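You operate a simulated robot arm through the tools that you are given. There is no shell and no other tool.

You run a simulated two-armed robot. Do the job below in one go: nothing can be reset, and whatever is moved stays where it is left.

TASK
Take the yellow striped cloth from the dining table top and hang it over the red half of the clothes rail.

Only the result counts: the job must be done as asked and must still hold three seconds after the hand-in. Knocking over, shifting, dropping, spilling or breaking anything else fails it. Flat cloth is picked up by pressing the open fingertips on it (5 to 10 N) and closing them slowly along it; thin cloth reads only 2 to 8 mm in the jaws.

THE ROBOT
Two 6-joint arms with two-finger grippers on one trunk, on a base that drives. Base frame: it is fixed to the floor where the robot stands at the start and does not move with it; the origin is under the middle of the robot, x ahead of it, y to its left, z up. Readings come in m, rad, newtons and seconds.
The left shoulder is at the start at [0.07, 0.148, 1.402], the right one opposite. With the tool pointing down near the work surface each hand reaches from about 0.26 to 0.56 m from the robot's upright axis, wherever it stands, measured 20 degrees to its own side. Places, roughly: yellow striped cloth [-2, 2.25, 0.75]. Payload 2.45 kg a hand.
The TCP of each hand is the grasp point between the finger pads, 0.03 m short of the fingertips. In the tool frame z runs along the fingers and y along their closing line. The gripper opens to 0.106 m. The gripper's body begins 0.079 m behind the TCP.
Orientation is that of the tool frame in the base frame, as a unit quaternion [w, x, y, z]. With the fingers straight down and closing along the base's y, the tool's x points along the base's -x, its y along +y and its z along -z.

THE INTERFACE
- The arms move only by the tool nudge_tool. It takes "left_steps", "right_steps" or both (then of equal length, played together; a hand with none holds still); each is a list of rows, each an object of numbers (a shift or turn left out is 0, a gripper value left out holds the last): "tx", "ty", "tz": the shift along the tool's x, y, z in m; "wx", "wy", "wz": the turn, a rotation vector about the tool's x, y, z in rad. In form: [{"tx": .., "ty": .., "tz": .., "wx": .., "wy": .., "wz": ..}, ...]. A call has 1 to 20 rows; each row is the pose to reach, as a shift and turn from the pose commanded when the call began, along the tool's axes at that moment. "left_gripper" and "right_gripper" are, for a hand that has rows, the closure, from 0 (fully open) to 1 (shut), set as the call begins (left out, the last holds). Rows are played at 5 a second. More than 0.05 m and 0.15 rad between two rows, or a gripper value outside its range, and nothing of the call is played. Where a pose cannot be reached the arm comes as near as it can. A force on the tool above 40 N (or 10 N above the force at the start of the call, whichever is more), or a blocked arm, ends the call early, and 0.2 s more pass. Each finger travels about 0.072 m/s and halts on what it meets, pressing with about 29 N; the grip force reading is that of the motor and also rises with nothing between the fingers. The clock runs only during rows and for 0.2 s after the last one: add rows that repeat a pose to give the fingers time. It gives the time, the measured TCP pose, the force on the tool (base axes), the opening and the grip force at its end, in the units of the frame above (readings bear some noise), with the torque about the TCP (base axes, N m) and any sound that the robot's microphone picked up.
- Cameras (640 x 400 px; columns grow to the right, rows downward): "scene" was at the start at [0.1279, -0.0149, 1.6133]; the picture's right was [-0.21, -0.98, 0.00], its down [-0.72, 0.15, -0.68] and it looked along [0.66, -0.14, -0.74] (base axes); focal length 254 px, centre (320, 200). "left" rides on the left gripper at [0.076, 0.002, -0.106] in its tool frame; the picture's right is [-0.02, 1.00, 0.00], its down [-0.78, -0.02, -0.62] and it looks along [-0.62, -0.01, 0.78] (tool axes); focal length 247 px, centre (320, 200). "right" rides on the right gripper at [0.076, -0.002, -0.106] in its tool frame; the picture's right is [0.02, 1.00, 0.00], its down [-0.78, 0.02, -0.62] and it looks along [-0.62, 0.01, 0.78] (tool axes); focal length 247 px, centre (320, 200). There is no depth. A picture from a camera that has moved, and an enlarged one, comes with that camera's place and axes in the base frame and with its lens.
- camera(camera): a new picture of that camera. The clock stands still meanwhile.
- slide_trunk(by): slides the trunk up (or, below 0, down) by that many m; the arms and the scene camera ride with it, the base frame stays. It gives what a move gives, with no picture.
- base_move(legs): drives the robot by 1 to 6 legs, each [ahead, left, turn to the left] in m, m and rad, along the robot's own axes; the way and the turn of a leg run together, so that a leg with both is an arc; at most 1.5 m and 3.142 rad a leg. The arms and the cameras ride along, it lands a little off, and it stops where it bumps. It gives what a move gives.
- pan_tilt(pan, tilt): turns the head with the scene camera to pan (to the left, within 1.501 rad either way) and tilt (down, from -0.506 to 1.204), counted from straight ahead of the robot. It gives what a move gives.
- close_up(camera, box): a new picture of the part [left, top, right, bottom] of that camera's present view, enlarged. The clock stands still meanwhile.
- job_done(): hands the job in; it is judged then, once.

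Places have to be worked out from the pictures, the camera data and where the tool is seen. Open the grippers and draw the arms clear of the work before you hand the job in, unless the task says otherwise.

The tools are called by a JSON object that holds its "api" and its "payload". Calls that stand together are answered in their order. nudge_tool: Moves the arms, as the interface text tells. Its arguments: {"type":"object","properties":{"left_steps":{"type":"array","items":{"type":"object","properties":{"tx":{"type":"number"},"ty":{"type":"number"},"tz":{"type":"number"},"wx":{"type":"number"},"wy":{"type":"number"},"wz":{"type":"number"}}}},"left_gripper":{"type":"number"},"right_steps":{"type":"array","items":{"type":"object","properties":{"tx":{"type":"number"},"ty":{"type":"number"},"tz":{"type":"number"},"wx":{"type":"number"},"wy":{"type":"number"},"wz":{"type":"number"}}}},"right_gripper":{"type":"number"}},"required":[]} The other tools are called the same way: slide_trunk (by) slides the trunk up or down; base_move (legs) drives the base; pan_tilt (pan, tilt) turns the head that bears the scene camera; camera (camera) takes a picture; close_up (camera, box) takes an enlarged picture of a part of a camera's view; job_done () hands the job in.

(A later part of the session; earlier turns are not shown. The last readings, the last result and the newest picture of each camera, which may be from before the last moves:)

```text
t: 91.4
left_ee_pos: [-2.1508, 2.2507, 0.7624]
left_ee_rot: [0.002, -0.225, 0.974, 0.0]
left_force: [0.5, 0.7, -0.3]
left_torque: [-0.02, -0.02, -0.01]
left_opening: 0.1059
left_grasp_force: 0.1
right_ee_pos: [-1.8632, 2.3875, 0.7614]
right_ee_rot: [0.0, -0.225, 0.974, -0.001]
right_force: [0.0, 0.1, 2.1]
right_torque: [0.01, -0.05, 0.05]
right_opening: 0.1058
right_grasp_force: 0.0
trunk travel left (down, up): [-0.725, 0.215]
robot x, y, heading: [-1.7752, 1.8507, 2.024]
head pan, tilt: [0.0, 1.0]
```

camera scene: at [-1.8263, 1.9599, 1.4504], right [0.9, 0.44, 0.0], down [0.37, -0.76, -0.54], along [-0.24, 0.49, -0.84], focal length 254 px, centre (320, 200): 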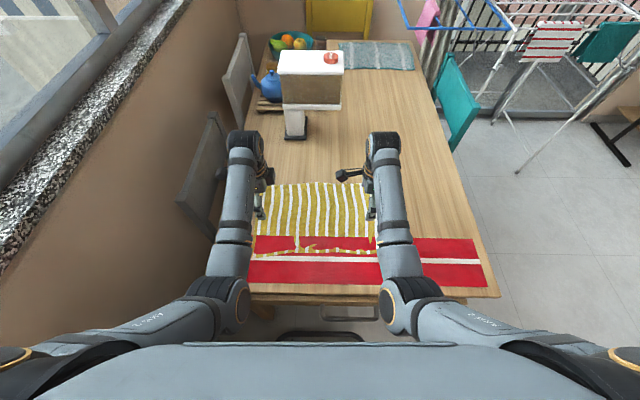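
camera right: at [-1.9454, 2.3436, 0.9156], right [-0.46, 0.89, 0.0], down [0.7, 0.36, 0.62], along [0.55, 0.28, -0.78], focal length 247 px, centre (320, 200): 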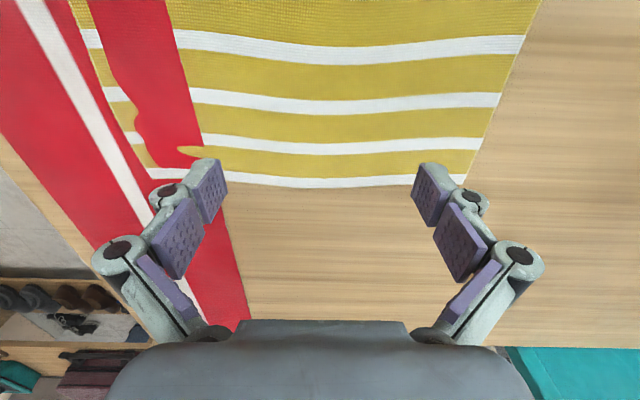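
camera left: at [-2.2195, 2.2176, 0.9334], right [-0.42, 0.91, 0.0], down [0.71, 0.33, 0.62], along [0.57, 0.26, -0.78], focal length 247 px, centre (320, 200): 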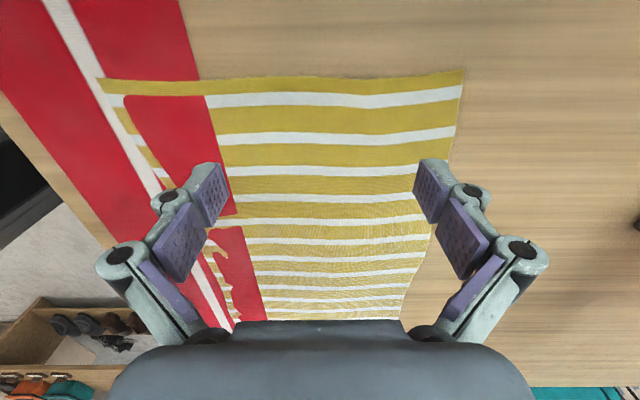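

The right tips begin to bear at about 2 N. I lower the left 2 mm and the right 1 mm more.

{"api": "nudge_tool", "payload": {"left_steps": [{"tz": 0.001}, {"tz": 0.002}, {"tz": 0.002}], "right_steps": [{"tz": 0.0005}, {"tz": 0.001}, {"tz": 0.001}]}}

{"api": "nudge_tool", "payload": {"left_steps": [{"tz": 0.0005}, {"tz": 0.001}, {"tz": 0.001}], "right_steps": [{"tz": 0.0002}, {"tz": 0.0005}, {"tz": 0.0005}]}}

```text
t: 92.2
left_ee_pos: [-2.1499, 2.2501, 0.7631]
left_ee_rot: [0.002, -0.225, 0.974, 0.001]
left_force: [-0.7, -0.1, 3.4]
left_torque: [-0.09, -0.05, -0.07]
left_opening: 0.1059
left_grasp_force: 0.0
right_ee_pos: [-1.8641, 2.3891, 0.7628]
right_ee_rot: [0.0, -0.226, 0.974, 0.0]
right_force: [-0.3, 1.2, 5.6]
right_torque: [0.01, 0.0, -0.05]
right_opening: 0.1062
right_grasp_force: 0.0
trunk travel left (down, up): [-0.725, 0.215]
robot x, y, heading: [-1.7753, 1.8497, 2.026]
head pan, tilt: [0.0, 1.0]
```

```text
t: 93.0
left_ee_pos: [-2.1495, 2.2499, 0.7609]
left_ee_rot: [0.001, -0.225, 0.974, 0.002]
left_force: [-2.1, 0.1, 12.0]
left_torque: [-0.05, 0.06, -0.06]
left_opening: 0.1063
left_grasp_force: 0.3
right_ee_pos: [-1.8621, 2.387, 0.7617]
right_ee_rot: [0.0, -0.226, 0.974, 0.0]
right_force: [-0.6, -0.4, 3.1]
right_torque: [-0.02, -0.02, -0.03]
right_opening: 0.1061
right_grasp_force: 0.1
trunk travel left (down, up): [-0.725, 0.215]
robot x, y, heading: [-1.7758, 1.8493, 2.026]
head pan, tilt: [0.0, 1.0]
```

Left presses 12 N, right about 3 N. I trim them to about 8 N each and start closing slowly, a fifth of the way first.

{"api": "nudge_tool", "payload": {"left_steps": [{"tz": -0.0004}, {"tz": -0.0004}], "right_steps": [{"tz": 0.0004}, {"tz": 0.0008}]}}

{"api": "nudge_tool", "payload": {"left_steps": [{"tz": 0.0}, {"tz": 0.0}, {"tz": 0.0}], "right_steps": [{"tz": 0.0}, {"tz": 0.0}, {"tz": 0.0}], "left_gripper": 0.15, "right_gripper": 0.15}}

{"api": "camera", "payload": {"camera": "left"}}

{"api": "camera", "payload": {"camera": "right"}}

```text
t: 93.6
left_ee_pos: [-2.1493, 2.2496, 0.7609]
left_ee_rot: [0.001, -0.224, 0.975, 0.003]
left_force: [-2.7, 0.2, 8.9]
left_torque: [0.17, 0.13, 0.02]
left_opening: 0.1062
left_grasp_force: 0.1
right_ee_pos: [-1.8618, 2.3868, 0.7623]
right_ee_rot: [0.001, -0.226, 0.974, 0.001]
right_force: [1.3, 0.6, 6.5]
right_torque: [-0.15, -0.11, 0.03]
right_opening: 0.1061
right_grasp_force: 0.0
trunk travel left (down, up): [-0.725, 0.215]
robot x, y, heading: [-1.7769, 1.8517, 2.029]
head pan, tilt: [0.0, 1.0]
```

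```text
t: 94.4
left_ee_pos: [-2.1481, 2.2463, 0.7587]
left_ee_rot: [0.003, -0.224, 0.974, -0.001]
left_force: [0.4, 0.8, 6.1]
left_torque: [0.01, 0.02, -0.01]
left_opening: 0.0946
left_grasp_force: 6.6
right_ee_pos: [-1.8603, 2.3844, 0.7579]
right_ee_rot: [0.001, -0.226, 0.974, -0.002]
right_force: [0.4, -0.5, 7.2]
right_torque: [0.0, 0.02, 0.02]
right_opening: 0.0947
right_grasp_force: 6.7
trunk travel left (down, up): [-0.725, 0.215]
robot x, y, heading: [-1.7738, 1.8491, 2.023]
head pan, tilt: [0.0, 1.0]
```

```text
taken
camera left: at [-2.2174, 2.2152, 0.8645], right [-0.42, 0.91, 0.0], down [0.71, 0.33, 0.62], along [0.57, 0.26, -0.78], focal length 247 px, centre (320, 200)
```

left: 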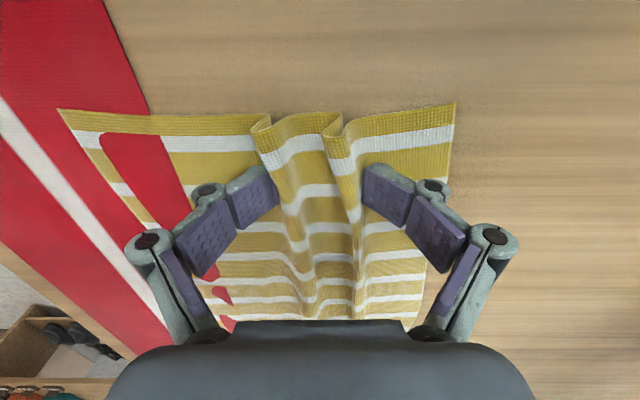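

```text
taken
camera right: at [-1.9302, 2.3488, 0.8648], right [-0.46, 0.89, 0.0], down [0.69, 0.36, 0.62], along [0.55, 0.28, -0.78], focal length 247 px, centre (320, 200)
```

right: 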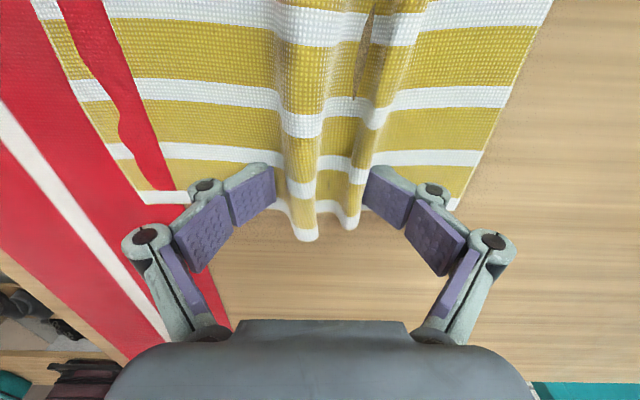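

The fingers gather the cloth nicely into folds at both ends with 6 to 7 N pressing. I close further in small stages.

{"api": "nudge_tool", "payload": {"left_steps": [{"tz": 0.0}, {"tz": 0.0}, {"tz": 0.0}], "right_steps": [{"tz": 0.0}, {"tz": 0.0}, {"tz": 0.0}], "left_gripper": 0.3, "right_gripper": 0.3}}

{"api": "camera", "payload": {"camera": "left"}}

{"api": "camera", "payload": {"camera": "right"}}

```text
t: 95.2
left_ee_pos: [-2.1505, 2.2492, 0.7621]
left_ee_rot: [0.001, -0.225, 0.974, 0.001]
left_force: [0.1, 0.9, 7.5]
left_torque: [-0.03, -0.01, 0.0]
left_opening: 0.0756
left_grasp_force: 5.4
right_ee_pos: [-1.8621, 2.3871, 0.761]
right_ee_rot: [0.001, -0.226, 0.974, 0.0]
right_force: [0.2, -0.6, 6.5]
right_torque: [-0.04, 0.0, 0.01]
right_opening: 0.0753
right_grasp_force: 5.9
trunk travel left (down, up): [-0.725, 0.215]
robot x, y, heading: [-1.773, 1.8478, 2.024]
head pan, tilt: [0.0, 1.0]
```

```text
taken
camera left: at [-2.2186, 2.2175, 0.8674], right [-0.42, 0.91, 0.0], down [0.71, 0.33, 0.62], along [0.57, 0.26, -0.78], focal length 247 px, centre (320, 200)
```

left: 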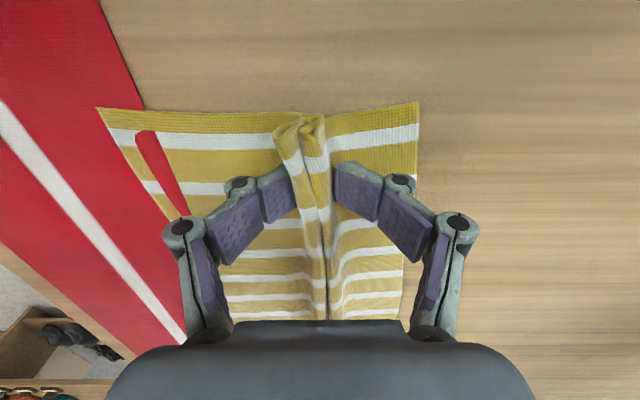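

```text
taken
camera right: at [-1.9312, 2.3511, 0.8673], right [-0.46, 0.89, 0.0], down [0.7, 0.36, 0.62], along [0.55, 0.29, -0.78], focal length 247 px, centre (320, 200)
```

right: 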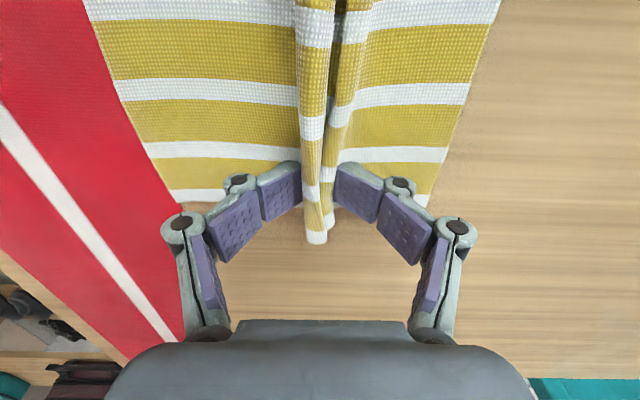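

The folds are now between the tips at both ends. I continue closing stepwise to grip them.

{"api": "nudge_tool", "payload": {"left_steps": [{"tz": 0.0}, {"tz": 0.0}, {"tz": 0.0}], "right_steps": [{"tz": 0.0}, {"tz": 0.0}, {"tz": 0.0}], "left_gripper": 0.5, "right_gripper": 0.5}}

{"api": "nudge_tool", "payload": {"left_steps": [{"tz": 0.0}, {"tz": 0.0}, {"tz": 0.0}], "right_steps": [{"tz": 0.0}, {"tz": 0.0}, {"tz": 0.0}], "left_gripper": 0.7, "right_gripper": 0.7}}

{"api": "nudge_tool", "payload": {"left_steps": [{"tz": 0.0}, {"tz": 0.0}, {"tz": 0.0}, {"tz": 0.0}, {"tz": 0.0}], "right_steps": [{"tz": 0.0}, {"tz": 0.0}, {"tz": 0.0}, {"tz": 0.0}, {"tz": 0.0}], "left_gripper": 1.0, "right_gripper": 1.0}}

{"api": "camera", "payload": {"camera": "left"}}

{"api": "camera", "payload": {"camera": "right"}}

```text
t: 96.0
left_ee_pos: [-2.1476, 2.2477, 0.761]
left_ee_rot: [0.001, -0.225, 0.974, 0.001]
left_force: [0.1, -0.7, 7.8]
left_torque: [0.03, 0.02, -0.01]
left_opening: 0.061
left_grasp_force: 4.6
right_ee_pos: [-1.8626, 2.3851, 0.7614]
right_ee_rot: [-0.001, -0.226, 0.974, 0.0]
right_force: [0.4, -0.8, 8.0]
right_torque: [0.02, 0.01, 0.0]
right_opening: 0.0609
right_grasp_force: 4.5
trunk travel left (down, up): [-0.725, 0.215]
robot x, y, heading: [-1.7755, 1.8499, 2.03]
head pan, tilt: [0.0, 1.0]
```

```text
t: 96.8
left_ee_pos: [-2.1493, 2.2503, 0.7609]
left_ee_rot: [0.002, -0.224, 0.975, 0.0]
left_force: [0.9, -0.4, 4.1]
left_torque: [-0.01, 0.0, -0.01]
left_opening: 0.0442
left_grasp_force: 29.2
right_ee_pos: [-1.8626, 2.3882, 0.7601]
right_ee_rot: [0.0, -0.226, 0.974, 0.0]
right_force: [-0.9, 0.2, 4.5]
right_torque: [0.01, 0.0, 0.02]
right_opening: 0.0443
right_grasp_force: 28.7
trunk travel left (down, up): [-0.725, 0.215]
robot x, y, heading: [-1.7765, 1.8534, 2.026]
head pan, tilt: [0.0, 1.0]
```

```text
t: 98.0
left_ee_pos: [-2.1502, 2.249, 0.7623]
left_ee_rot: [0.001, -0.225, 0.974, 0.002]
left_force: [0.6, 0.7, 6.7]
left_torque: [-0.02, -0.02, -0.02]
left_opening: 0.0437
left_grasp_force: 28.4
right_ee_pos: [-1.862, 2.3866, 0.7615]
right_ee_rot: [0.0, -0.226, 0.974, 0.001]
right_force: [0.2, -0.9, 6.0]
right_torque: [0.0, -0.03, -0.03]
right_opening: 0.0437
right_grasp_force: 28.7
trunk travel left (down, up): [-0.725, 0.215]
robot x, y, heading: [-1.7734, 1.853, 2.026]
head pan, tilt: [0.0, 1.0]
```

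```text
taken
camera left: at [-2.2185, 2.2174, 0.8679], right [-0.42, 0.91, 0.0], down [0.71, 0.32, 0.62], along [0.57, 0.26, -0.78], focal length 247 px, centre (320, 200)
```

left: 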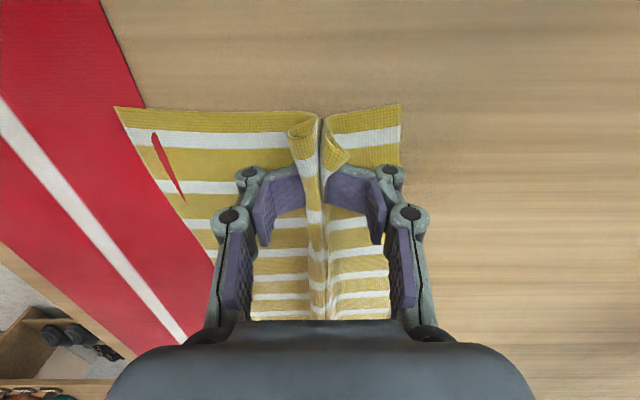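

```text
taken
camera right: at [-1.9311, 2.3508, 0.8678], right [-0.46, 0.89, 0.0], down [0.7, 0.36, 0.62], along [0.55, 0.29, -0.78], focal length 247 px, centre (320, 200)
```

right: 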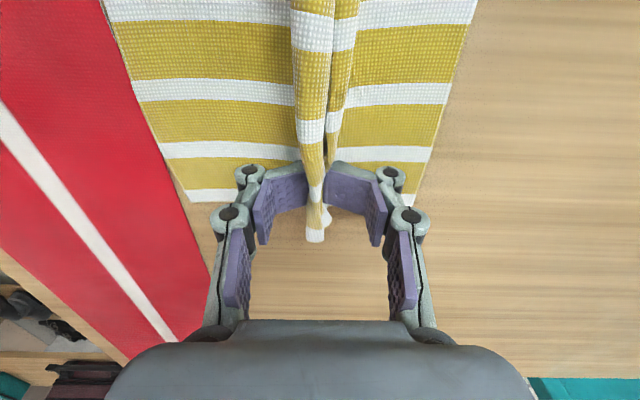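

Both grippers bear about 28.5 N on the folds with the tips together. I lift both hands slowly by 30 mm and check that the cloth comes along.

{"api": "nudge_tool", "payload": {"left_steps": [{"tz": -0.003}, {"tz": -0.006}, {"tz": -0.012}, {"tz": -0.02}, {"tz": -0.03}, {"tz": -0.03}, {"tz": -0.03}], "right_steps": [{"tz": -0.003}, {"tz": -0.006}, {"tz": -0.012}, {"tz": -0.02}, {"tz": -0.03}, {"tz": -0.03}, {"tz": -0.03}], "left_gripper": 1.0, "right_gripper": 1.0}}

{"api": "camera", "payload": {"camera": "left"}}

{"api": "camera", "payload": {"camera": "right"}}

{"api": "camera", "payload": {"camera": "scene"}}

```text
t: 99.6
left_ee_pos: [-2.1505, 2.2495, 0.7914]
left_ee_rot: [0.001, -0.223, 0.975, 0.001]
left_force: [0.2, -1.1, -1.8]
left_torque: [0.07, 0.02, -0.02]
left_opening: 0.0064
left_grasp_force: 32.1
right_ee_pos: [-1.8615, 2.389, 0.7909]
right_ee_rot: [0.0, -0.226, 0.974, -0.002]
right_force: [-0.5, 0.4, -0.6]
right_torque: [-0.03, 0.02, 0.0]
right_opening: 0.0038
right_grasp_force: 26.8
trunk travel left (down, up): [-0.725, 0.215]
robot x, y, heading: [-1.7724, 1.8456, 2.028]
head pan, tilt: [0.0, 1.0]
```

```text
taken
camera left: at [-2.2197, 2.2177, 0.8966], right [-0.42, 0.91, 0.0], down [0.71, 0.33, 0.62], along [0.57, 0.26, -0.78], focal length 247 px, centre (320, 200)
```

left: 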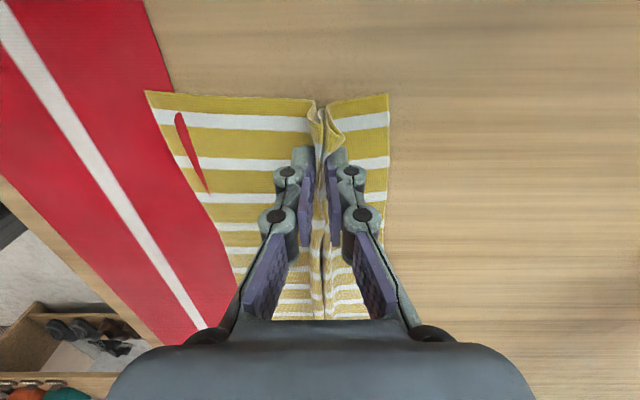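

```text
taken
camera right: at [-1.9313, 2.3523, 0.896], right [-0.46, 0.89, 0.0], down [0.7, 0.36, 0.62], along [0.55, 0.28, -0.78], focal length 247 px, centre (320, 200)
```

right: 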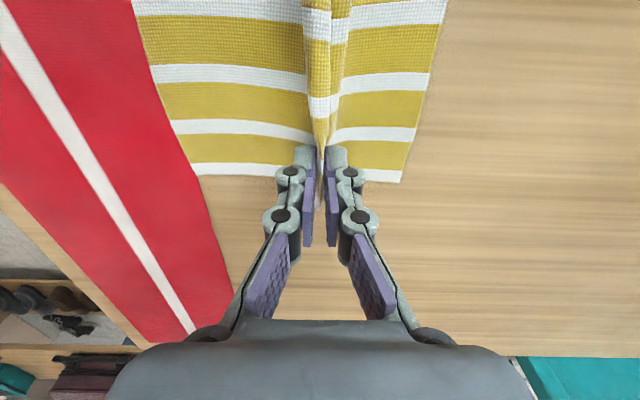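

```text
taken
camera scene: at [-1.8265, 1.9603, 1.4502], right [0.9, 0.44, 0.0], down [0.37, -0.76, -0.54], along [-0.24, 0.49, -0.84], focal length 254 px, centre (320, 200)
```

scene: 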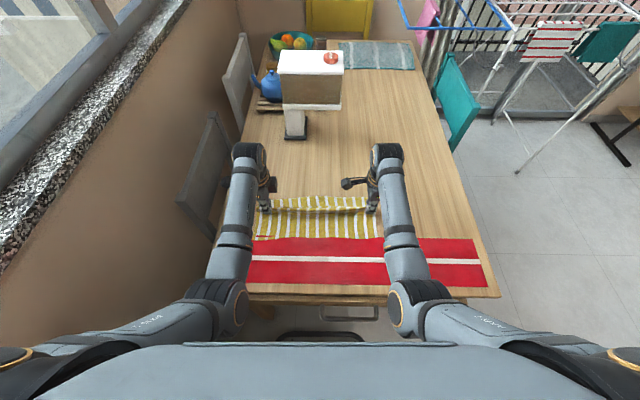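

Openings read 6.4 and 3.8 mm, so both hands hold cloth. I lift both another 0.2 m in steps and check the runner stayed put.

{"api": "nudge_tool", "payload": {"left_steps": [{"tz": -0.03}, {"tz": -0.06}, {"tz": -0.09}, {"tz": -0.12}, {"tz": -0.15}, {"tz": -0.18}, {"tz": -0.18}, {"tz": -0.18}], "right_steps": [{"tz": -0.03}, {"tz": -0.06}, {"tz": -0.09}, {"tz": -0.12}, {"tz": -0.15}, {"tz": -0.18}, {"tz": -0.18}, {"tz": -0.18}]}}

{"api": "camera", "payload": {"camera": "scene"}}

{"api": "camera", "payload": {"camera": "left"}}

{"api": "camera", "payload": {"camera": "right"}}

```text
t: 101.4
left_ee_pos: [-2.1584, 2.2883, 0.9188]
left_ee_rot: [0.001, -0.224, 0.975, 0.0]
left_force: [1.9, -0.1, 3.4]
left_torque: [-0.05, 0.0, 0.03]
left_opening: 0.0019
left_grasp_force: 27.6
left hand out of reach, approached as far as the arm can: row 4, 5, 6, 7, 8
right_ee_pos: [-1.8889, 2.4085, 0.9144]
right_ee_rot: [0.0, -0.226, 0.974, 0.0]
right_force: [0.4, -0.6, 1.1]
right_torque: [-0.06, 0.03, -0.04]
right_opening: 0.0047
right_grasp_force: 27.3
right hand out of reach, approached as far as the arm can: row 4, 5, 6, 7, 8
trunk travel left (down, up): [-0.725, 0.215]
robot x, y, heading: [-1.7736, 1.8504, 2.025]
head pan, tilt: [0.0, 1.0]
```

```text
taken
camera scene: at [-1.8261, 1.9599, 1.4503], right [0.9, 0.44, 0.0], down [0.37, -0.76, -0.54], along [-0.24, 0.49, -0.84], focal length 254 px, centre (320, 200)
```

scene: 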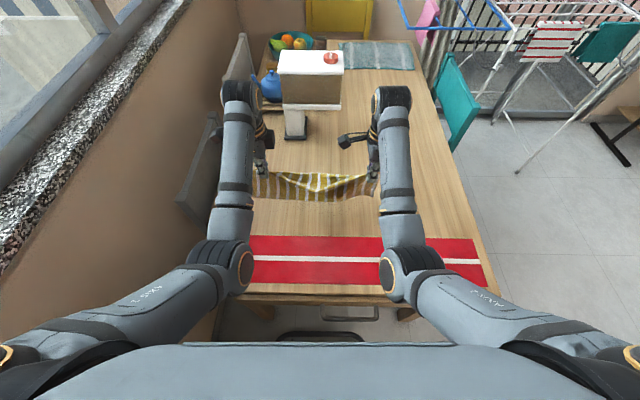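

```text
taken
camera left: at [-2.2278, 2.2555, 1.0246], right [-0.42, 0.91, 0.0], down [0.71, 0.33, 0.62], along [0.57, 0.26, -0.78], focal length 247 px, centre (320, 200)
```

left: 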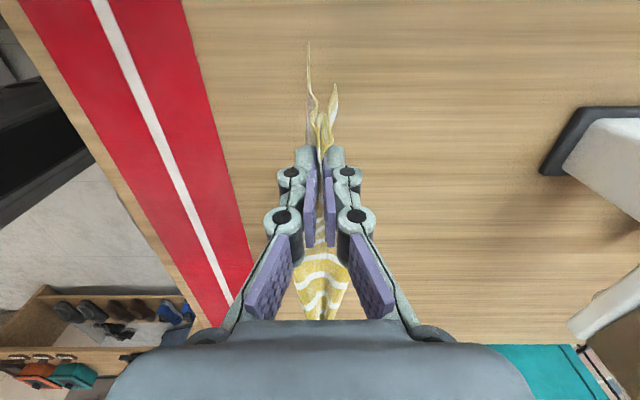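

```text
taken
camera right: at [-1.9572, 2.3723, 1.0197], right [-0.46, 0.89, 0.0], down [0.7, 0.36, 0.62], along [0.55, 0.29, -0.78], focal length 247 px, centre (320, 200)
```

right: 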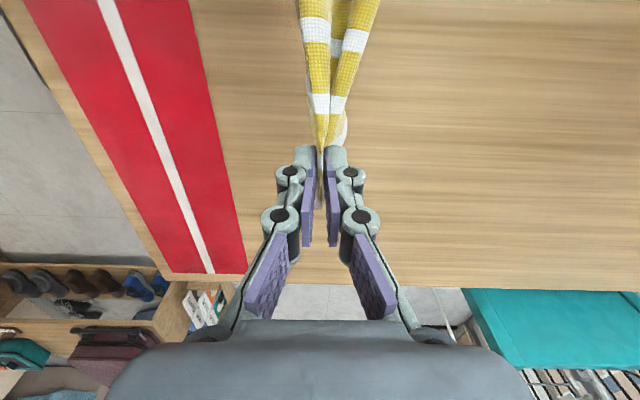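

The cloth hangs between both hands and the runner lies as before. Tool-down the arms cannot rise further in this posture, so I raise the trunk instead to lift the cloth well clear of the table.

{"api": "slide_trunk", "payload": {"by": 0.21}}

{"api": "camera", "payload": {"camera": "scene"}}

```text
t: 103.7
left_ee_pos: [-2.1598, 2.2885, 1.1288]
left_ee_rot: [0.002, -0.224, 0.975, 0.001]
left_force: [0.3, 0.3, 0.8]
left_torque: [0.01, 0.05, 0.04]
left_opening: 0.0052
left_grasp_force: 26.2
right_ee_pos: [-1.8885, 2.4082, 1.1246]
right_ee_rot: [0.0, -0.226, 0.974, 0.0]
right_force: [-0.8, 0.7, 0.0]
right_torque: [-0.02, -0.01, 0.02]
right_opening: 0.005
right_grasp_force: 26.8
trunk travel left (down, up): [-0.935, 0.005]
robot x, y, heading: [-1.7768, 1.8508, 2.023]
head pan, tilt: [0.0, 1.0]
```

```text
taken
camera scene: at [-1.8263, 1.96, 1.6603], right [0.9, 0.44, 0.0], down [0.37, -0.76, -0.54], along [-0.24, 0.49, -0.84], focal length 254 px, centre (320, 200)
```

scene: 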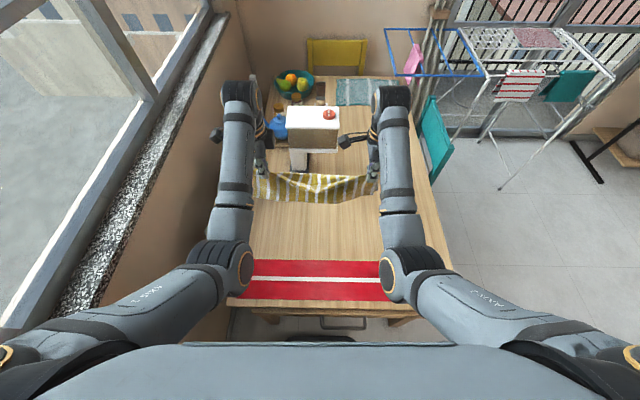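

The cloth hangs free between the hands, well above the table. I strafe right in short legs away from the table corner.

{"api": "base_move", "payload": {"legs": [[0, -0.4, 0], [0, -0.45, 0]]}}

{"api": "pan_tilt", "payload": {"pan": -0.4, "tilt": 0.6}}

{"api": "camera", "payload": {"camera": "scene"}}

```text
t: 108.5
left_ee_pos: [-1.3843, 2.661, 1.1274]
left_ee_rot: [0.002, -0.222, 0.975, 0.001]
left_force: [-0.5, 0.4, 1.2]
left_torque: [0.03, -0.02, -0.01]
left_opening: 0.0059
left_grasp_force: 27.5
right_ee_pos: [-1.1147, 2.7788, 1.1244]
right_ee_rot: [0.001, -0.223, 0.975, 0.0]
right_force: [-0.9, 0.3, -0.2]
right_torque: [0.15, 0.01, 0.02]
right_opening: 0.0041
right_grasp_force: 34.0
trunk travel left (down, up): [-0.935, 0.005]
robot x, y, heading: [-1.0031, 2.2168, 2.019]
head pan, tilt: [0.0, 1.0]
```

```text
t: 109.4
left_ee_pos: [-1.3834, 2.6614, 1.1286]
left_ee_rot: [0.001, -0.222, 0.975, 0.001]
left_force: [0.4, 0.6, -0.5]
left_torque: [-0.03, -0.01, 0.01]
left_opening: 0.0066
left_grasp_force: 29.7
right_ee_pos: [-1.1114, 2.7797, 1.1234]
right_ee_rot: [0.0, -0.222, 0.975, 0.0]
right_force: [-0.8, -0.2, 1.5]
right_torque: [0.03, 0.02, 0.0]
right_opening: 0.0021
right_grasp_force: 24.3
trunk travel left (down, up): [-0.935, 0.005]
robot x, y, heading: [-1.0024, 2.2198, 2.014]
head pan, tilt: [-0.4, 0.6]
```

```text
taken
camera scene: at [-1.027, 2.3572, 1.6922], right [1.0, 0.05, 0.0], down [0.03, -0.57, -0.82], along [-0.04, 0.82, -0.57], focal length 254 px, centre (320, 200)
```

scene: 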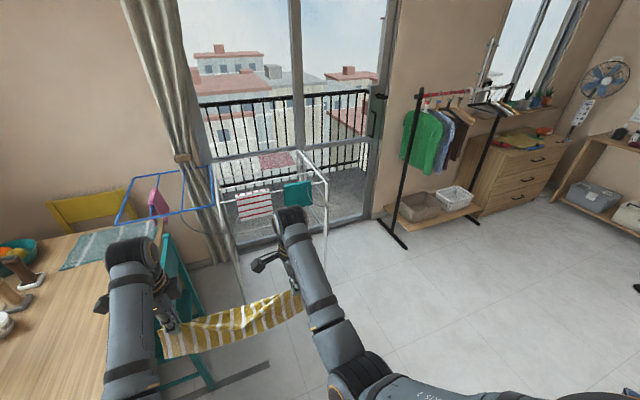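

The cloth is held in both hands, hanging free. Before crossing toward the rack I check the floor on my right.

{"api": "pan_tilt", "payload": {"pan": -1.3, "tilt": 0.75}}

{"api": "camera", "payload": {"camera": "scene"}}

```text
t: 110.6
left_ee_pos: [-1.3837, 2.6626, 1.1282]
left_ee_rot: [0.001, -0.222, 0.975, 0.001]
left_force: [-0.2, 0.7, 1.1]
left_torque: [0.0, 0.0, 0.03]
left_opening: 0.0047
left_grasp_force: 26.0
right_ee_pos: [-1.1137, 2.781, 1.1235]
right_ee_rot: [0.0, -0.222, 0.975, 0.0]
right_force: [-0.1, -0.2, -0.1]
right_torque: [-0.01, -0.02, -0.01]
right_opening: 0.0056
right_grasp_force: 28.0
trunk travel left (down, up): [-0.935, 0.005]
robot x, y, heading: [-1.0069, 2.2233, 2.02]
head pan, tilt: [-1.3, 0.75]
```

```text
taken
camera scene: at [-0.9609, 2.3232, 1.6795], right [0.66, -0.75, 0.0], down [-0.51, -0.45, -0.73], along [0.55, 0.48, -0.68], focal length 254 px, centre (320, 200)
```

scene: 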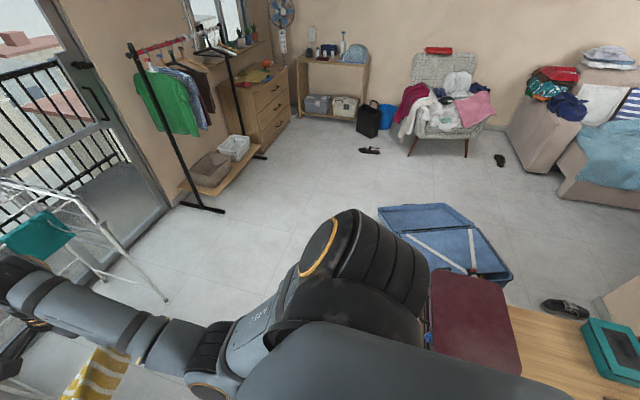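

Free floor lies between airer, suitcases and rack. I go a bit right, ahead, and then strafe right until I stand before the rack's red half.

{"api": "base_move", "payload": {"legs": [[0, -0.15, 0], [0.36, 0, 0], [0, -0.8, 0], [0, -0.65, 0]]}}

{"api": "pan_tilt", "payload": {"pan": 0.0, "tilt": 0.5}}

{"api": "camera", "payload": {"camera": "scene"}}

```text
t: 121.0
left_ee_pos: [-0.1093, 3.7038, 1.1277]
left_ee_rot: [0.001, -0.233, 0.972, 0.001]
left_force: [0.0, -0.9, -0.6]
left_torque: [0.02, -0.01, 0.03]
left_opening: 0.0057
left_grasp_force: 28.0
right_ee_pos: [0.1576, 3.8291, 1.1229]
right_ee_rot: [0.001, -0.234, 0.972, -0.001]
right_force: [-1.3, 0.0, -1.3]
right_torque: [0.01, -0.01, 0.0]
right_opening: 0.0032
right_grasp_force: 25.7
trunk travel left (down, up): [-0.935, 0.005]
robot x, y, heading: [0.2852, 3.2727, 2.044]
head pan, tilt: [-1.3, 0.75]
```

```text
t: 122.5
left_ee_pos: [-0.1077, 3.704, 1.1281]
left_ee_rot: [0.001, -0.233, 0.972, 0.001]
left_force: [0.7, -0.2, -2.1]
left_torque: [0.03, 0.02, -0.01]
left_opening: 0.0059
left_grasp_force: 33.1
right_ee_pos: [0.1595, 3.8304, 1.1251]
right_ee_rot: [0.0, -0.234, 0.972, 0.001]
right_force: [-0.2, -0.5, -0.5]
right_torque: [-0.01, 0.01, -0.03]
right_opening: 0.0052
right_grasp_force: 27.6
trunk travel left (down, up): [-0.935, 0.005]
robot x, y, heading: [0.2809, 3.2728, 2.038]
head pan, tilt: [0.0, 0.499]
```

```text
taken
camera scene: at [0.2207, 3.4015, 1.7014], right [0.89, 0.45, 0.0], down [0.22, -0.43, -0.88], along [-0.4, 0.78, -0.48], focal length 254 px, centre (320, 200)
```

scene: 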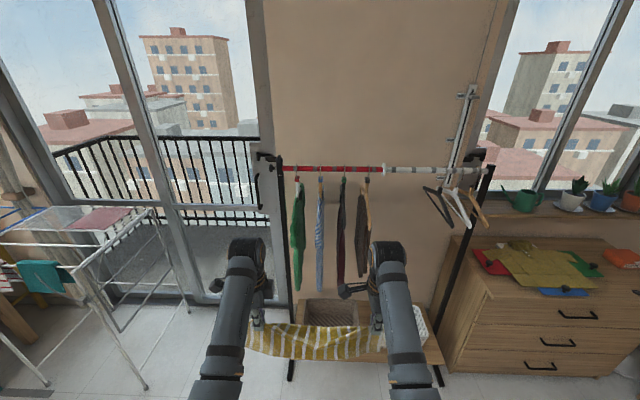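

The rack is straight ahead: rail at about z 1.28, hooks of 38/42/40/44 spaced about 0.11 m, white ring at mid-rail. I take close-ups of the rail to fix the gap between hangers 40 and 44 where the cloth shall go.

{"api": "close_up", "payload": {"camera": "scene", "box": [270, 140, 400, 220]}}

{"api": "close_up", "payload": {"camera": "scene", "box": [260, 140, 500, 300]}}

```text
4.92 times, centred on (335, 180) of scene
camera zoom: at [0.2207, 3.4015, 1.7014], right [0.89, 0.45, 0.0], down [0.22, -0.43, -0.88], along [-0.4, 0.78, -0.48], focal length 1249 px, centre (246, 298)
```

zoom: 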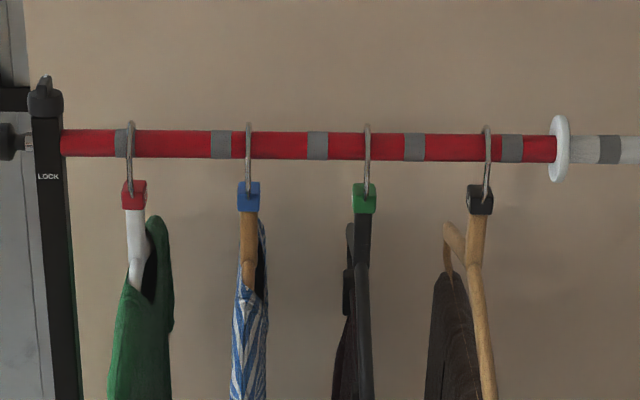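

```text
2.50 times, centred on (380, 220) of scene
camera zoom: at [0.2207, 3.4015, 1.7014], right [0.89, 0.45, 0.0], down [0.22, -0.43, -0.88], along [-0.4, 0.78, -0.48], focal length 634 px, centre (170, 150)
```

zoom: 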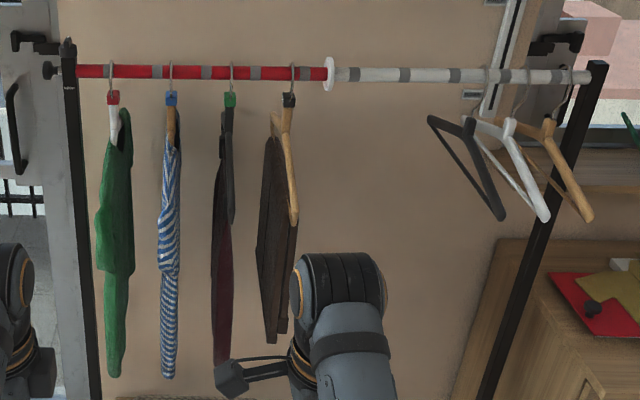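

The rail comes out at a height of 1.28 m, with 0.108 m between hooks 40 and 44; gap centre about (-0.116, 4.428). Out here in free space I first turn both hands back 90° about their axes so that the cloth will run fore-and-aft.

{"api": "nudge_tool", "payload": {"left_steps": [{"tz": 0.01}, {"tz": 0.02, "wz": -0.12}, {"tz": 0.02, "wz": -0.26}, {"tz": 0.02, "wz": -0.4}, {"tz": 0.02, "wz": -0.54}, {"tz": 0.02, "wz": -0.68}, {"tz": 0.02, "wz": -0.82}, {"tz": 0.02, "wz": -0.96}, {"tz": 0.02, "wz": -1.1}, {"tz": 0.02, "wz": -1.24}, {"tz": 0.02, "wz": -1.38}, {"tz": 0.02, "wz": -1.52}, {"tz": 0.02, "wz": -1.57}, {"tz": 0.02, "wz": -1.57}], "right_steps": [{"tz": 0.01}, {"tz": 0.02, "wz": -0.12}, {"tz": 0.02, "wz": -0.26}, {"tz": 0.02, "wz": -0.4}, {"tz": 0.02, "wz": -0.54}, {"tz": 0.02, "wz": -0.68}, {"tz": 0.02, "wz": -0.82}, {"tz": 0.02, "wz": -0.96}, {"tz": 0.02, "wz": -1.1}, {"tz": 0.02, "wz": -1.24}, {"tz": 0.02, "wz": -1.38}, {"tz": 0.02, "wz": -1.52}, {"tz": 0.02, "wz": -1.57}, {"tz": 0.02, "wz": -1.57}]}}

{"api": "pan_tilt", "payload": {"pan": 0.0, "tilt": 0.8}}

{"api": "camera", "payload": {"camera": "scene"}}

```text
t: 125.5
left_ee_pos: [-0.1071, 3.7033, 1.1076]
left_ee_rot: [-0.002, 0.853, -0.523, 0.001]
left_force: [4.9, 2.0, 1.5]
left_torque: [0.05, -0.18, -0.09]
left_opening: 0.002
left_grasp_force: 27.1
right_ee_pos: [0.1579, 3.8302, 1.1039]
right_ee_rot: [0.0, 0.854, -0.521, 0.0]
right_force: [-4.6, -2.2, 0.0]
right_torque: [-0.07, 0.15, -0.1]
right_opening: 0.0041
right_grasp_force: 30.8
trunk travel left (down, up): [-0.935, 0.005]
robot x, y, heading: [0.2868, 3.2723, 2.041]
head pan, tilt: [0.0, 0.499]
```

```text
t: 126.3
left_ee_pos: [-0.1091, 3.7032, 1.1078]
left_ee_rot: [-0.002, 0.852, -0.523, 0.001]
left_force: [3.8, 0.7, 2.4]
left_torque: [0.04, -0.14, -0.08]
left_opening: 0.0027
left_grasp_force: 30.6
right_ee_pos: [0.1591, 3.8288, 1.1035]
right_ee_rot: [0.0, 0.854, -0.521, 0.0]
right_force: [-3.8, -2.0, -0.9]
right_torque: [-0.05, 0.15, -0.08]
right_opening: 0.0039
right_grasp_force: 29.3
trunk travel left (down, up): [-0.935, 0.005]
robot x, y, heading: [0.288, 3.2773, 2.042]
head pan, tilt: [0.0, 0.799]
```

```text
taken
camera scene: at [0.2248, 3.3923, 1.6755], right [0.89, 0.45, 0.0], down [0.33, -0.64, -0.7], along [-0.32, 0.62, -0.72], focal length 254 px, centre (320, 200)
```

scene: 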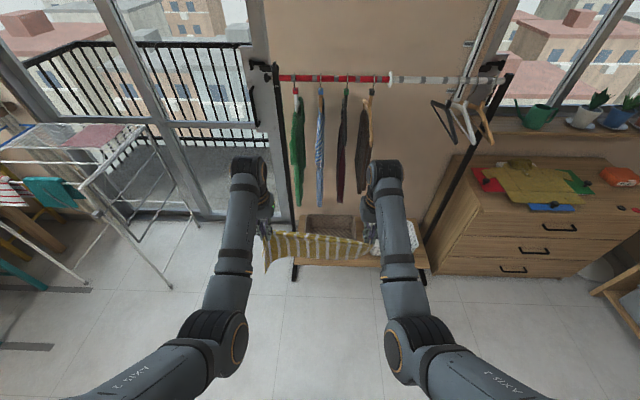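

The cloth is now pulled taut (about 4 N), so I move the hands 60 mm closer together, then tilt both tools forward by 45° in steps.

{"api": "nudge_tool", "payload": {"left_steps": [{"ty": -0.015}, {"ty": -0.03}, {"ty": -0.03, "wy": -0.1}, {"ty": -0.03, "wy": -0.2}, {"ty": -0.03, "wy": -0.3}, {"ty": -0.03, "wy": -0.4}, {"ty": -0.03, "wy": -0.5}, {"ty": -0.03, "wy": -0.6}, {"ty": -0.03, "wy": -0.7}, {"ty": -0.03, "wy": -0.785}, {"ty": -0.03, "wy": -0.785}], "right_steps": [{"ty": 0.015}, {"ty": 0.03}, {"ty": 0.03, "wy": -0.1}, {"ty": 0.03, "wy": -0.2}, {"ty": 0.03, "wy": -0.3}, {"ty": 0.03, "wy": -0.4}, {"ty": 0.03, "wy": -0.5}, {"ty": 0.03, "wy": -0.6}, {"ty": 0.03, "wy": -0.7}, {"ty": 0.03, "wy": -0.785}, {"ty": 0.03, "wy": -0.785}]}}

{"api": "camera", "payload": {"camera": "scene"}}

```text
t: 127.6
left_ee_pos: [-0.1311, 3.7443, 1.1718]
left_ee_rot: [-0.099, 0.831, -0.506, -0.207]
left_force: [38.7, 17.4, 0.9]
left_torque: [0.31, -0.69, -1.02]
left_opening: 0.0058
left_grasp_force: 29.1
right_ee_pos: [0.1576, 3.898, 1.1847]
right_ee_rot: [-0.177, 0.819, -0.513, -0.185]
right_force: [-39.0, -18.6, -0.8]
right_torque: [-0.46, 1.07, 0.01]
right_opening: 0.0055
right_grasp_force: 28.8
trunk travel left (down, up): [-0.935, 0.005]
robot x, y, heading: [0.283, 3.2741, 2.042]
head pan, tilt: [0.0, 0.799]
stopped in row 6 (right hand): the arm was blocked; the commanded pose is now the measured one
```

```text
taken
camera scene: at [0.2248, 3.3923, 1.6754], right [0.89, 0.45, 0.0], down [0.33, -0.64, -0.7], along [-0.32, 0.62, -0.72], focal length 254 px, centre (320, 200)
```

scene: 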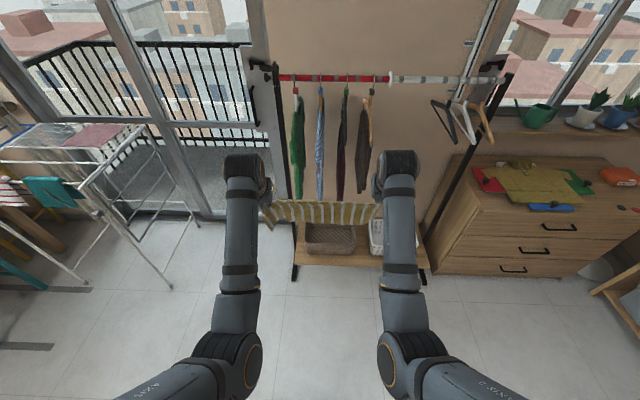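

The hands ended up farther apart with the cloth stretched at about 42 N and the call stopped. I relieve the tension at once by bringing the hands together 60 mm.

{"api": "nudge_tool", "payload": {"left_steps": [{"ty": -0.01}, {"ty": -0.02}, {"ty": -0.03}, {"ty": -0.03}, {"ty": -0.03}], "right_steps": [{"ty": 0.01}, {"ty": 0.02}, {"ty": 0.03}, {"ty": 0.03}, {"ty": 0.03}]}}

{"api": "camera", "payload": {"camera": "scene"}}

{"api": "camera", "payload": {"camera": "left"}}

{"api": "camera", "payload": {"camera": "right"}}

```text
t: 129.0
left_ee_pos: [-0.1459, 3.7414, 1.1652]
left_ee_rot: [-0.063, 0.834, -0.498, -0.231]
left_force: [35.4, 15.6, 0.4]
left_torque: [0.24, -0.59, -0.96]
left_opening: 0.0057
left_grasp_force: 29.8
right_ee_pos: [0.1682, 3.9094, 1.1816]
right_ee_rot: [-0.212, 0.812, -0.518, -0.166]
right_force: [-36.6, -15.9, 1.2]
right_torque: [-0.53, 1.09, 0.07]
right_opening: 0.0042
right_grasp_force: 29.2
trunk travel left (down, up): [-0.935, 0.005]
robot x, y, heading: [0.2827, 3.2751, 2.044]
head pan, tilt: [0.0, 0.799]
stopped in row 5 (left hand): the arm was blocked; the commanded pose is now the measured one
```

```text
taken
camera scene: at [0.2249, 3.3925, 1.6754], right [0.89, 0.45, 0.0], down [0.33, -0.64, -0.7], along [-0.32, 0.62, -0.72], focal length 254 px, centre (320, 200)
```

scene: 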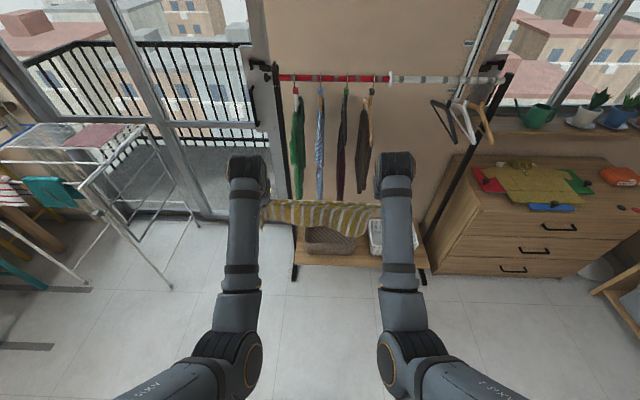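

```text
taken
camera left: at [-0.0834, 3.6443, 1.2262], right [-0.87, -0.48, 0.13], down [-0.1, 0.43, 0.9], along [-0.49, 0.77, -0.42], focal length 247 px, centre (320, 200)
```

left: 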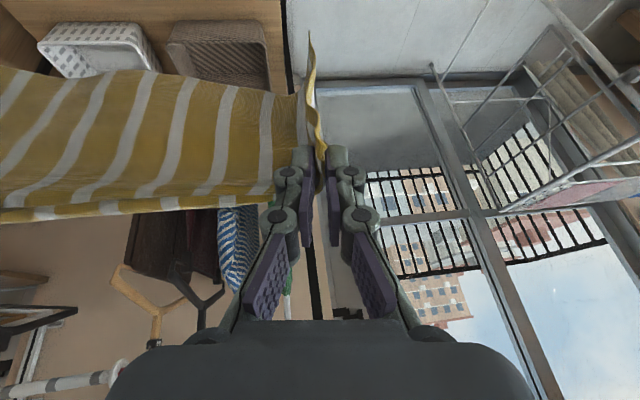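

```text
taken
camera right: at [0.2056, 3.7954, 1.2346], right [-0.9, -0.39, -0.18], down [-0.3, 0.28, 0.91], along [-0.3, 0.88, -0.37], focal length 247 px, centre (320, 200)
```

right: 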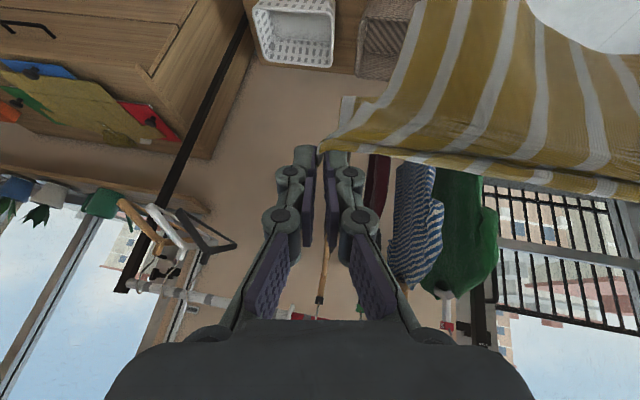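

Working it out, the elbow allows a shoulder–wrist distance only between about 0.485 and 0.632 m, so tilting in place was infeasible and drove the hands apart. I move both hands forward (feasible zone) and together to slacken the cloth.

{"api": "nudge_tool", "payload": {"left_steps": [{"tx": -0.018, "ty": -0.017, "tz": 0.009}, {"tx": -0.036, "ty": -0.034, "tz": 0.018}, {"tx": -0.054, "ty": -0.05, "tz": 0.027}, {"tx": -0.054, "ty": -0.05, "tz": 0.027}], "right_steps": [{"tx": -0.018, "ty": 0.017, "tz": 0.009}, {"tx": -0.036, "ty": 0.034, "tz": 0.018}, {"tx": -0.054, "ty": 0.05, "tz": 0.027}, {"tx": -0.054, "ty": 0.05, "tz": 0.027}]}}

{"api": "camera", "payload": {"camera": "scene"}}

```text
t: 130.0
left_ee_pos: [-0.1327, 3.8188, 1.1616]
left_ee_rot: [-0.062, 0.835, -0.495, -0.232]
left_force: [0.3, -1.1, 0.5]
left_torque: [-0.03, 0.03, 0.0]
left_opening: 0.0056
left_grasp_force: 26.7
right_ee_pos: [0.1018, 3.9449, 1.176]
right_ee_rot: [-0.214, 0.81, -0.52, -0.165]
right_force: [0.3, 0.2, -0.2]
right_torque: [0.08, -0.01, 0.0]
right_opening: 0.0013
right_grasp_force: 25.3
trunk travel left (down, up): [-0.935, 0.005]
robot x, y, heading: [0.2812, 3.2739, 2.043]
head pan, tilt: [0.0, 0.799]
```

```text
taken
camera scene: at [0.2253, 3.3915, 1.6755], right [0.89, 0.45, 0.0], down [0.33, -0.64, -0.7], along [-0.32, 0.62, -0.72], focal length 254 px, centre (320, 200)
```

scene: 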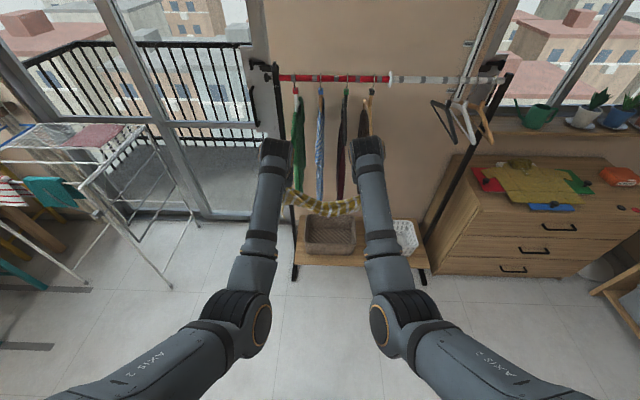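

Tension is gone. I check with the hand cameras that both grips still hold the cloth (the right one read 1.3 mm).

{"api": "camera", "payload": {"camera": "right"}}

{"api": "camera", "payload": {"camera": "left"}}

{"api": "close_up", "payload": {"camera": "scene", "box": [230, 120, 410, 280]}}

```text
taken
camera right: at [0.1378, 3.8301, 1.2288], right [-0.9, -0.39, -0.19], down [-0.31, 0.28, 0.91], along [-0.3, 0.88, -0.37], focal length 247 px, centre (320, 200)
```

right: 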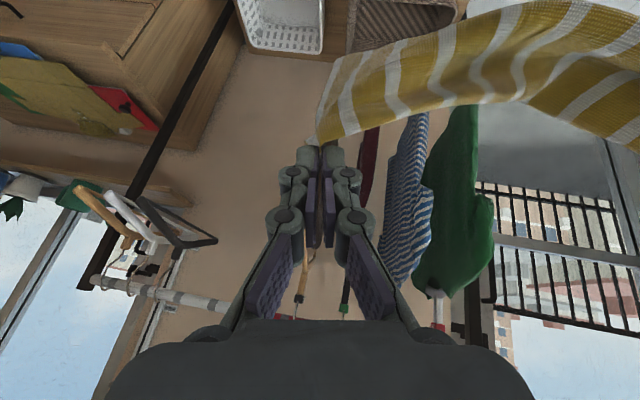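

```text
taken
camera left: at [-0.0676, 3.7221, 1.2219], right [-0.86, -0.48, 0.14], down [-0.1, 0.43, 0.9], along [-0.49, 0.76, -0.42], focal length 247 px, centre (320, 200)
```

left: 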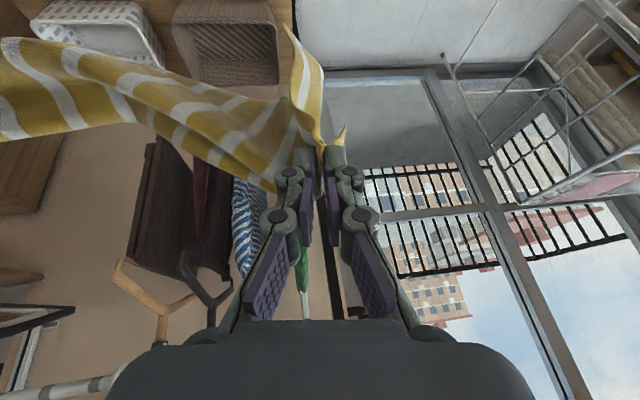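

```text
2.50 times, centred on (320, 200) of scene
camera zoom: at [0.2253, 3.3915, 1.6755], right [0.89, 0.45, 0.0], down [0.33, -0.64, -0.7], along [-0.32, 0.62, -0.72], focal length 634 px, centre (320, 200)
```

zoom: 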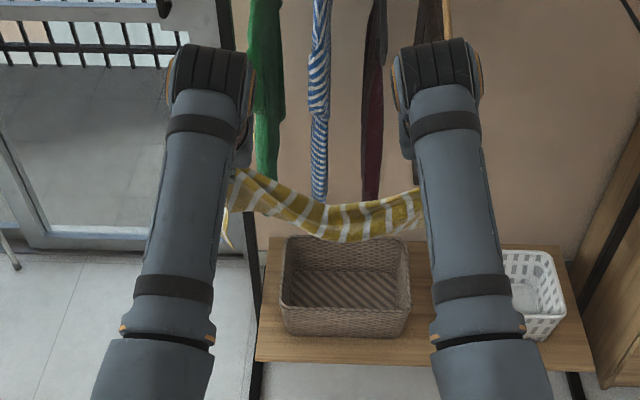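

The left hand holds well inside the cloth, but the right hand seems to have slipped to the very edge. I enlarge the right fingertips.

{"api": "close_up", "payload": {"camera": "right", "box": [250, 40, 400, 260]}}

{"api": "close_up", "payload": {"camera": "left", "box": [240, 10, 400, 260]}}

```text
1.82 times, centred on (325, 150) of right
camera zoom: at [0.1378, 3.8301, 1.2288], right [-0.9, -0.39, -0.19], down [-0.31, 0.28, 0.91], along [-0.3, 0.88, -0.37], focal length 449 px, centre (311, 291)
```

zoom: 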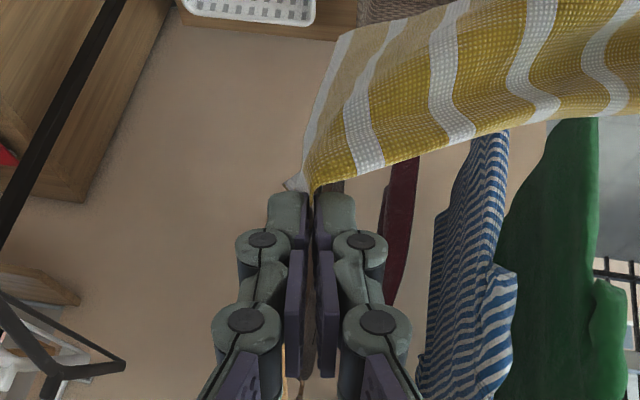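

```text
1.60 times, centred on (320, 135) of left
camera zoom: at [-0.0676, 3.7221, 1.2219], right [-0.86, -0.48, 0.14], down [-0.1, 0.43, 0.9], along [-0.49, 0.76, -0.42], focal length 395 px, centre (320, 304)
```

zoom: 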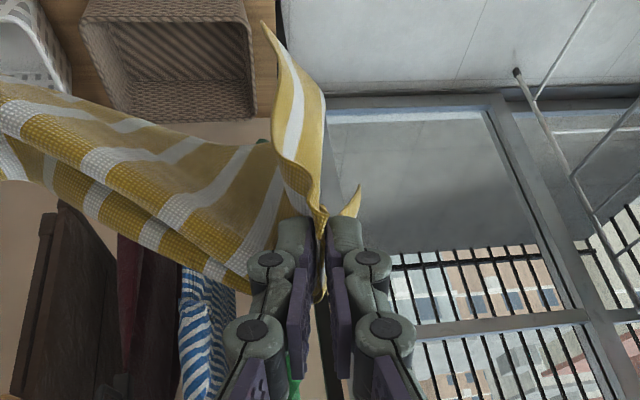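

Both grips still hold, the right one near the cloth's edge, so I will keep the cloth slack. Plan: stand left of the gap turned 50° right of the rail normal, left hand as far hand (tilted 45°), right as near hand. I raise both hands toward those carry poses, first half of the way.

{"api": "nudge_tool", "payload": {"left_steps": [{"tx": -0.0226, "ty": 0.0008, "tz": -0.0222, "wx": 0.011, "wy": -0.0267, "wz": -0.0027}, {"tx": -0.0453, "ty": 0.0016, "tz": -0.0444, "wx": 0.022, "wy": -0.0533, "wz": -0.0053}, {"tx": -0.0679, "ty": 0.0024, "tz": -0.0666, "wx": 0.033, "wy": -0.08, "wz": -0.008}, {"tx": -0.0905, "ty": 0.0032, "tz": -0.0887, "wx": 0.044, "wy": -0.1067, "wz": -0.0107}, {"tx": -0.1132, "ty": 0.004, "tz": -0.1109, "wx": 0.055, "wy": -0.1333, "wz": -0.0133}, {"tx": -0.1358, "ty": 0.0048, "tz": -0.1331, "wx": 0.0665, "wy": -0.16, "wz": -0.016}, {"tx": -0.1358, "ty": 0.0048, "tz": -0.1331, "wx": 0.0665, "wy": -0.16, "wz": -0.016}], "right_steps": [{"tx": -0.0074, "ty": 0.0005, "tz": -0.0197, "wx": -0.0164, "wy": 0.0063}, {"tx": -0.0148, "ty": 0.0011, "tz": -0.0393, "wx": -0.0328, "wy": 0.0127}, {"tx": -0.0222, "ty": 0.0016, "tz": -0.059, "wx": -0.0493, "wy": 0.019}, {"tx": -0.0296, "ty": 0.0022, "tz": -0.0786, "wx": -0.0657, "wy": 0.0253}, {"tx": -0.037, "ty": 0.0027, "tz": -0.0983, "wx": -0.082, "wy": 0.0317}, {"tx": -0.0444, "ty": 0.0033, "tz": -0.118, "wx": -0.0985, "wy": 0.038}, {"tx": -0.0444, "ty": 0.0033, "tz": -0.118, "wx": -0.0985, "wy": 0.038}]}}

{"api": "camera", "payload": {"camera": "scene"}}

```text
t: 131.6
left_ee_pos: [-0.1506, 3.8794, 1.3393]
left_ee_rot: [-0.13, 0.815, -0.49, -0.281]
left_force: [0.7, 0.6, 0.1]
left_torque: [0.0, 0.0, -0.02]
left_opening: 0.0042
left_grasp_force: 26.9
right_ee_pos: [0.0868, 3.9181, 1.2984]
right_ee_rot: [-0.164, 0.824, -0.515, -0.173]
right_force: [-0.6, -0.6, 1.7]
right_torque: [-0.02, 0.04, 0.02]
right_opening: 0.001
right_grasp_force: 28.7
trunk travel left (down, up): [-0.935, 0.005]
robot x, y, heading: [0.2865, 3.2756, 2.041]
head pan, tilt: [0.0, 0.799]
```

```text
taken
camera scene: at [0.2246, 3.3925, 1.6754], right [0.89, 0.45, 0.0], down [0.33, -0.64, -0.7], along [-0.32, 0.62, -0.72], focal length 254 px, centre (320, 200)
```

scene: 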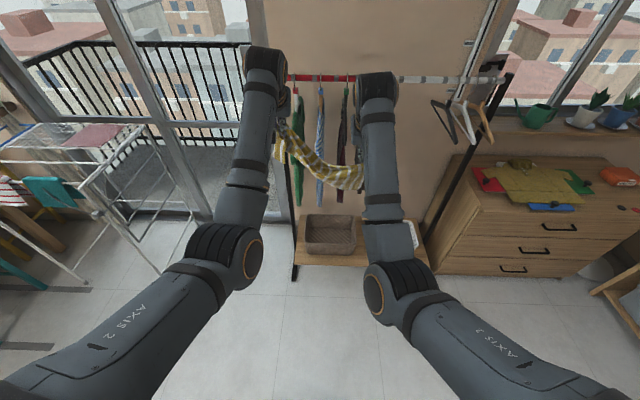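

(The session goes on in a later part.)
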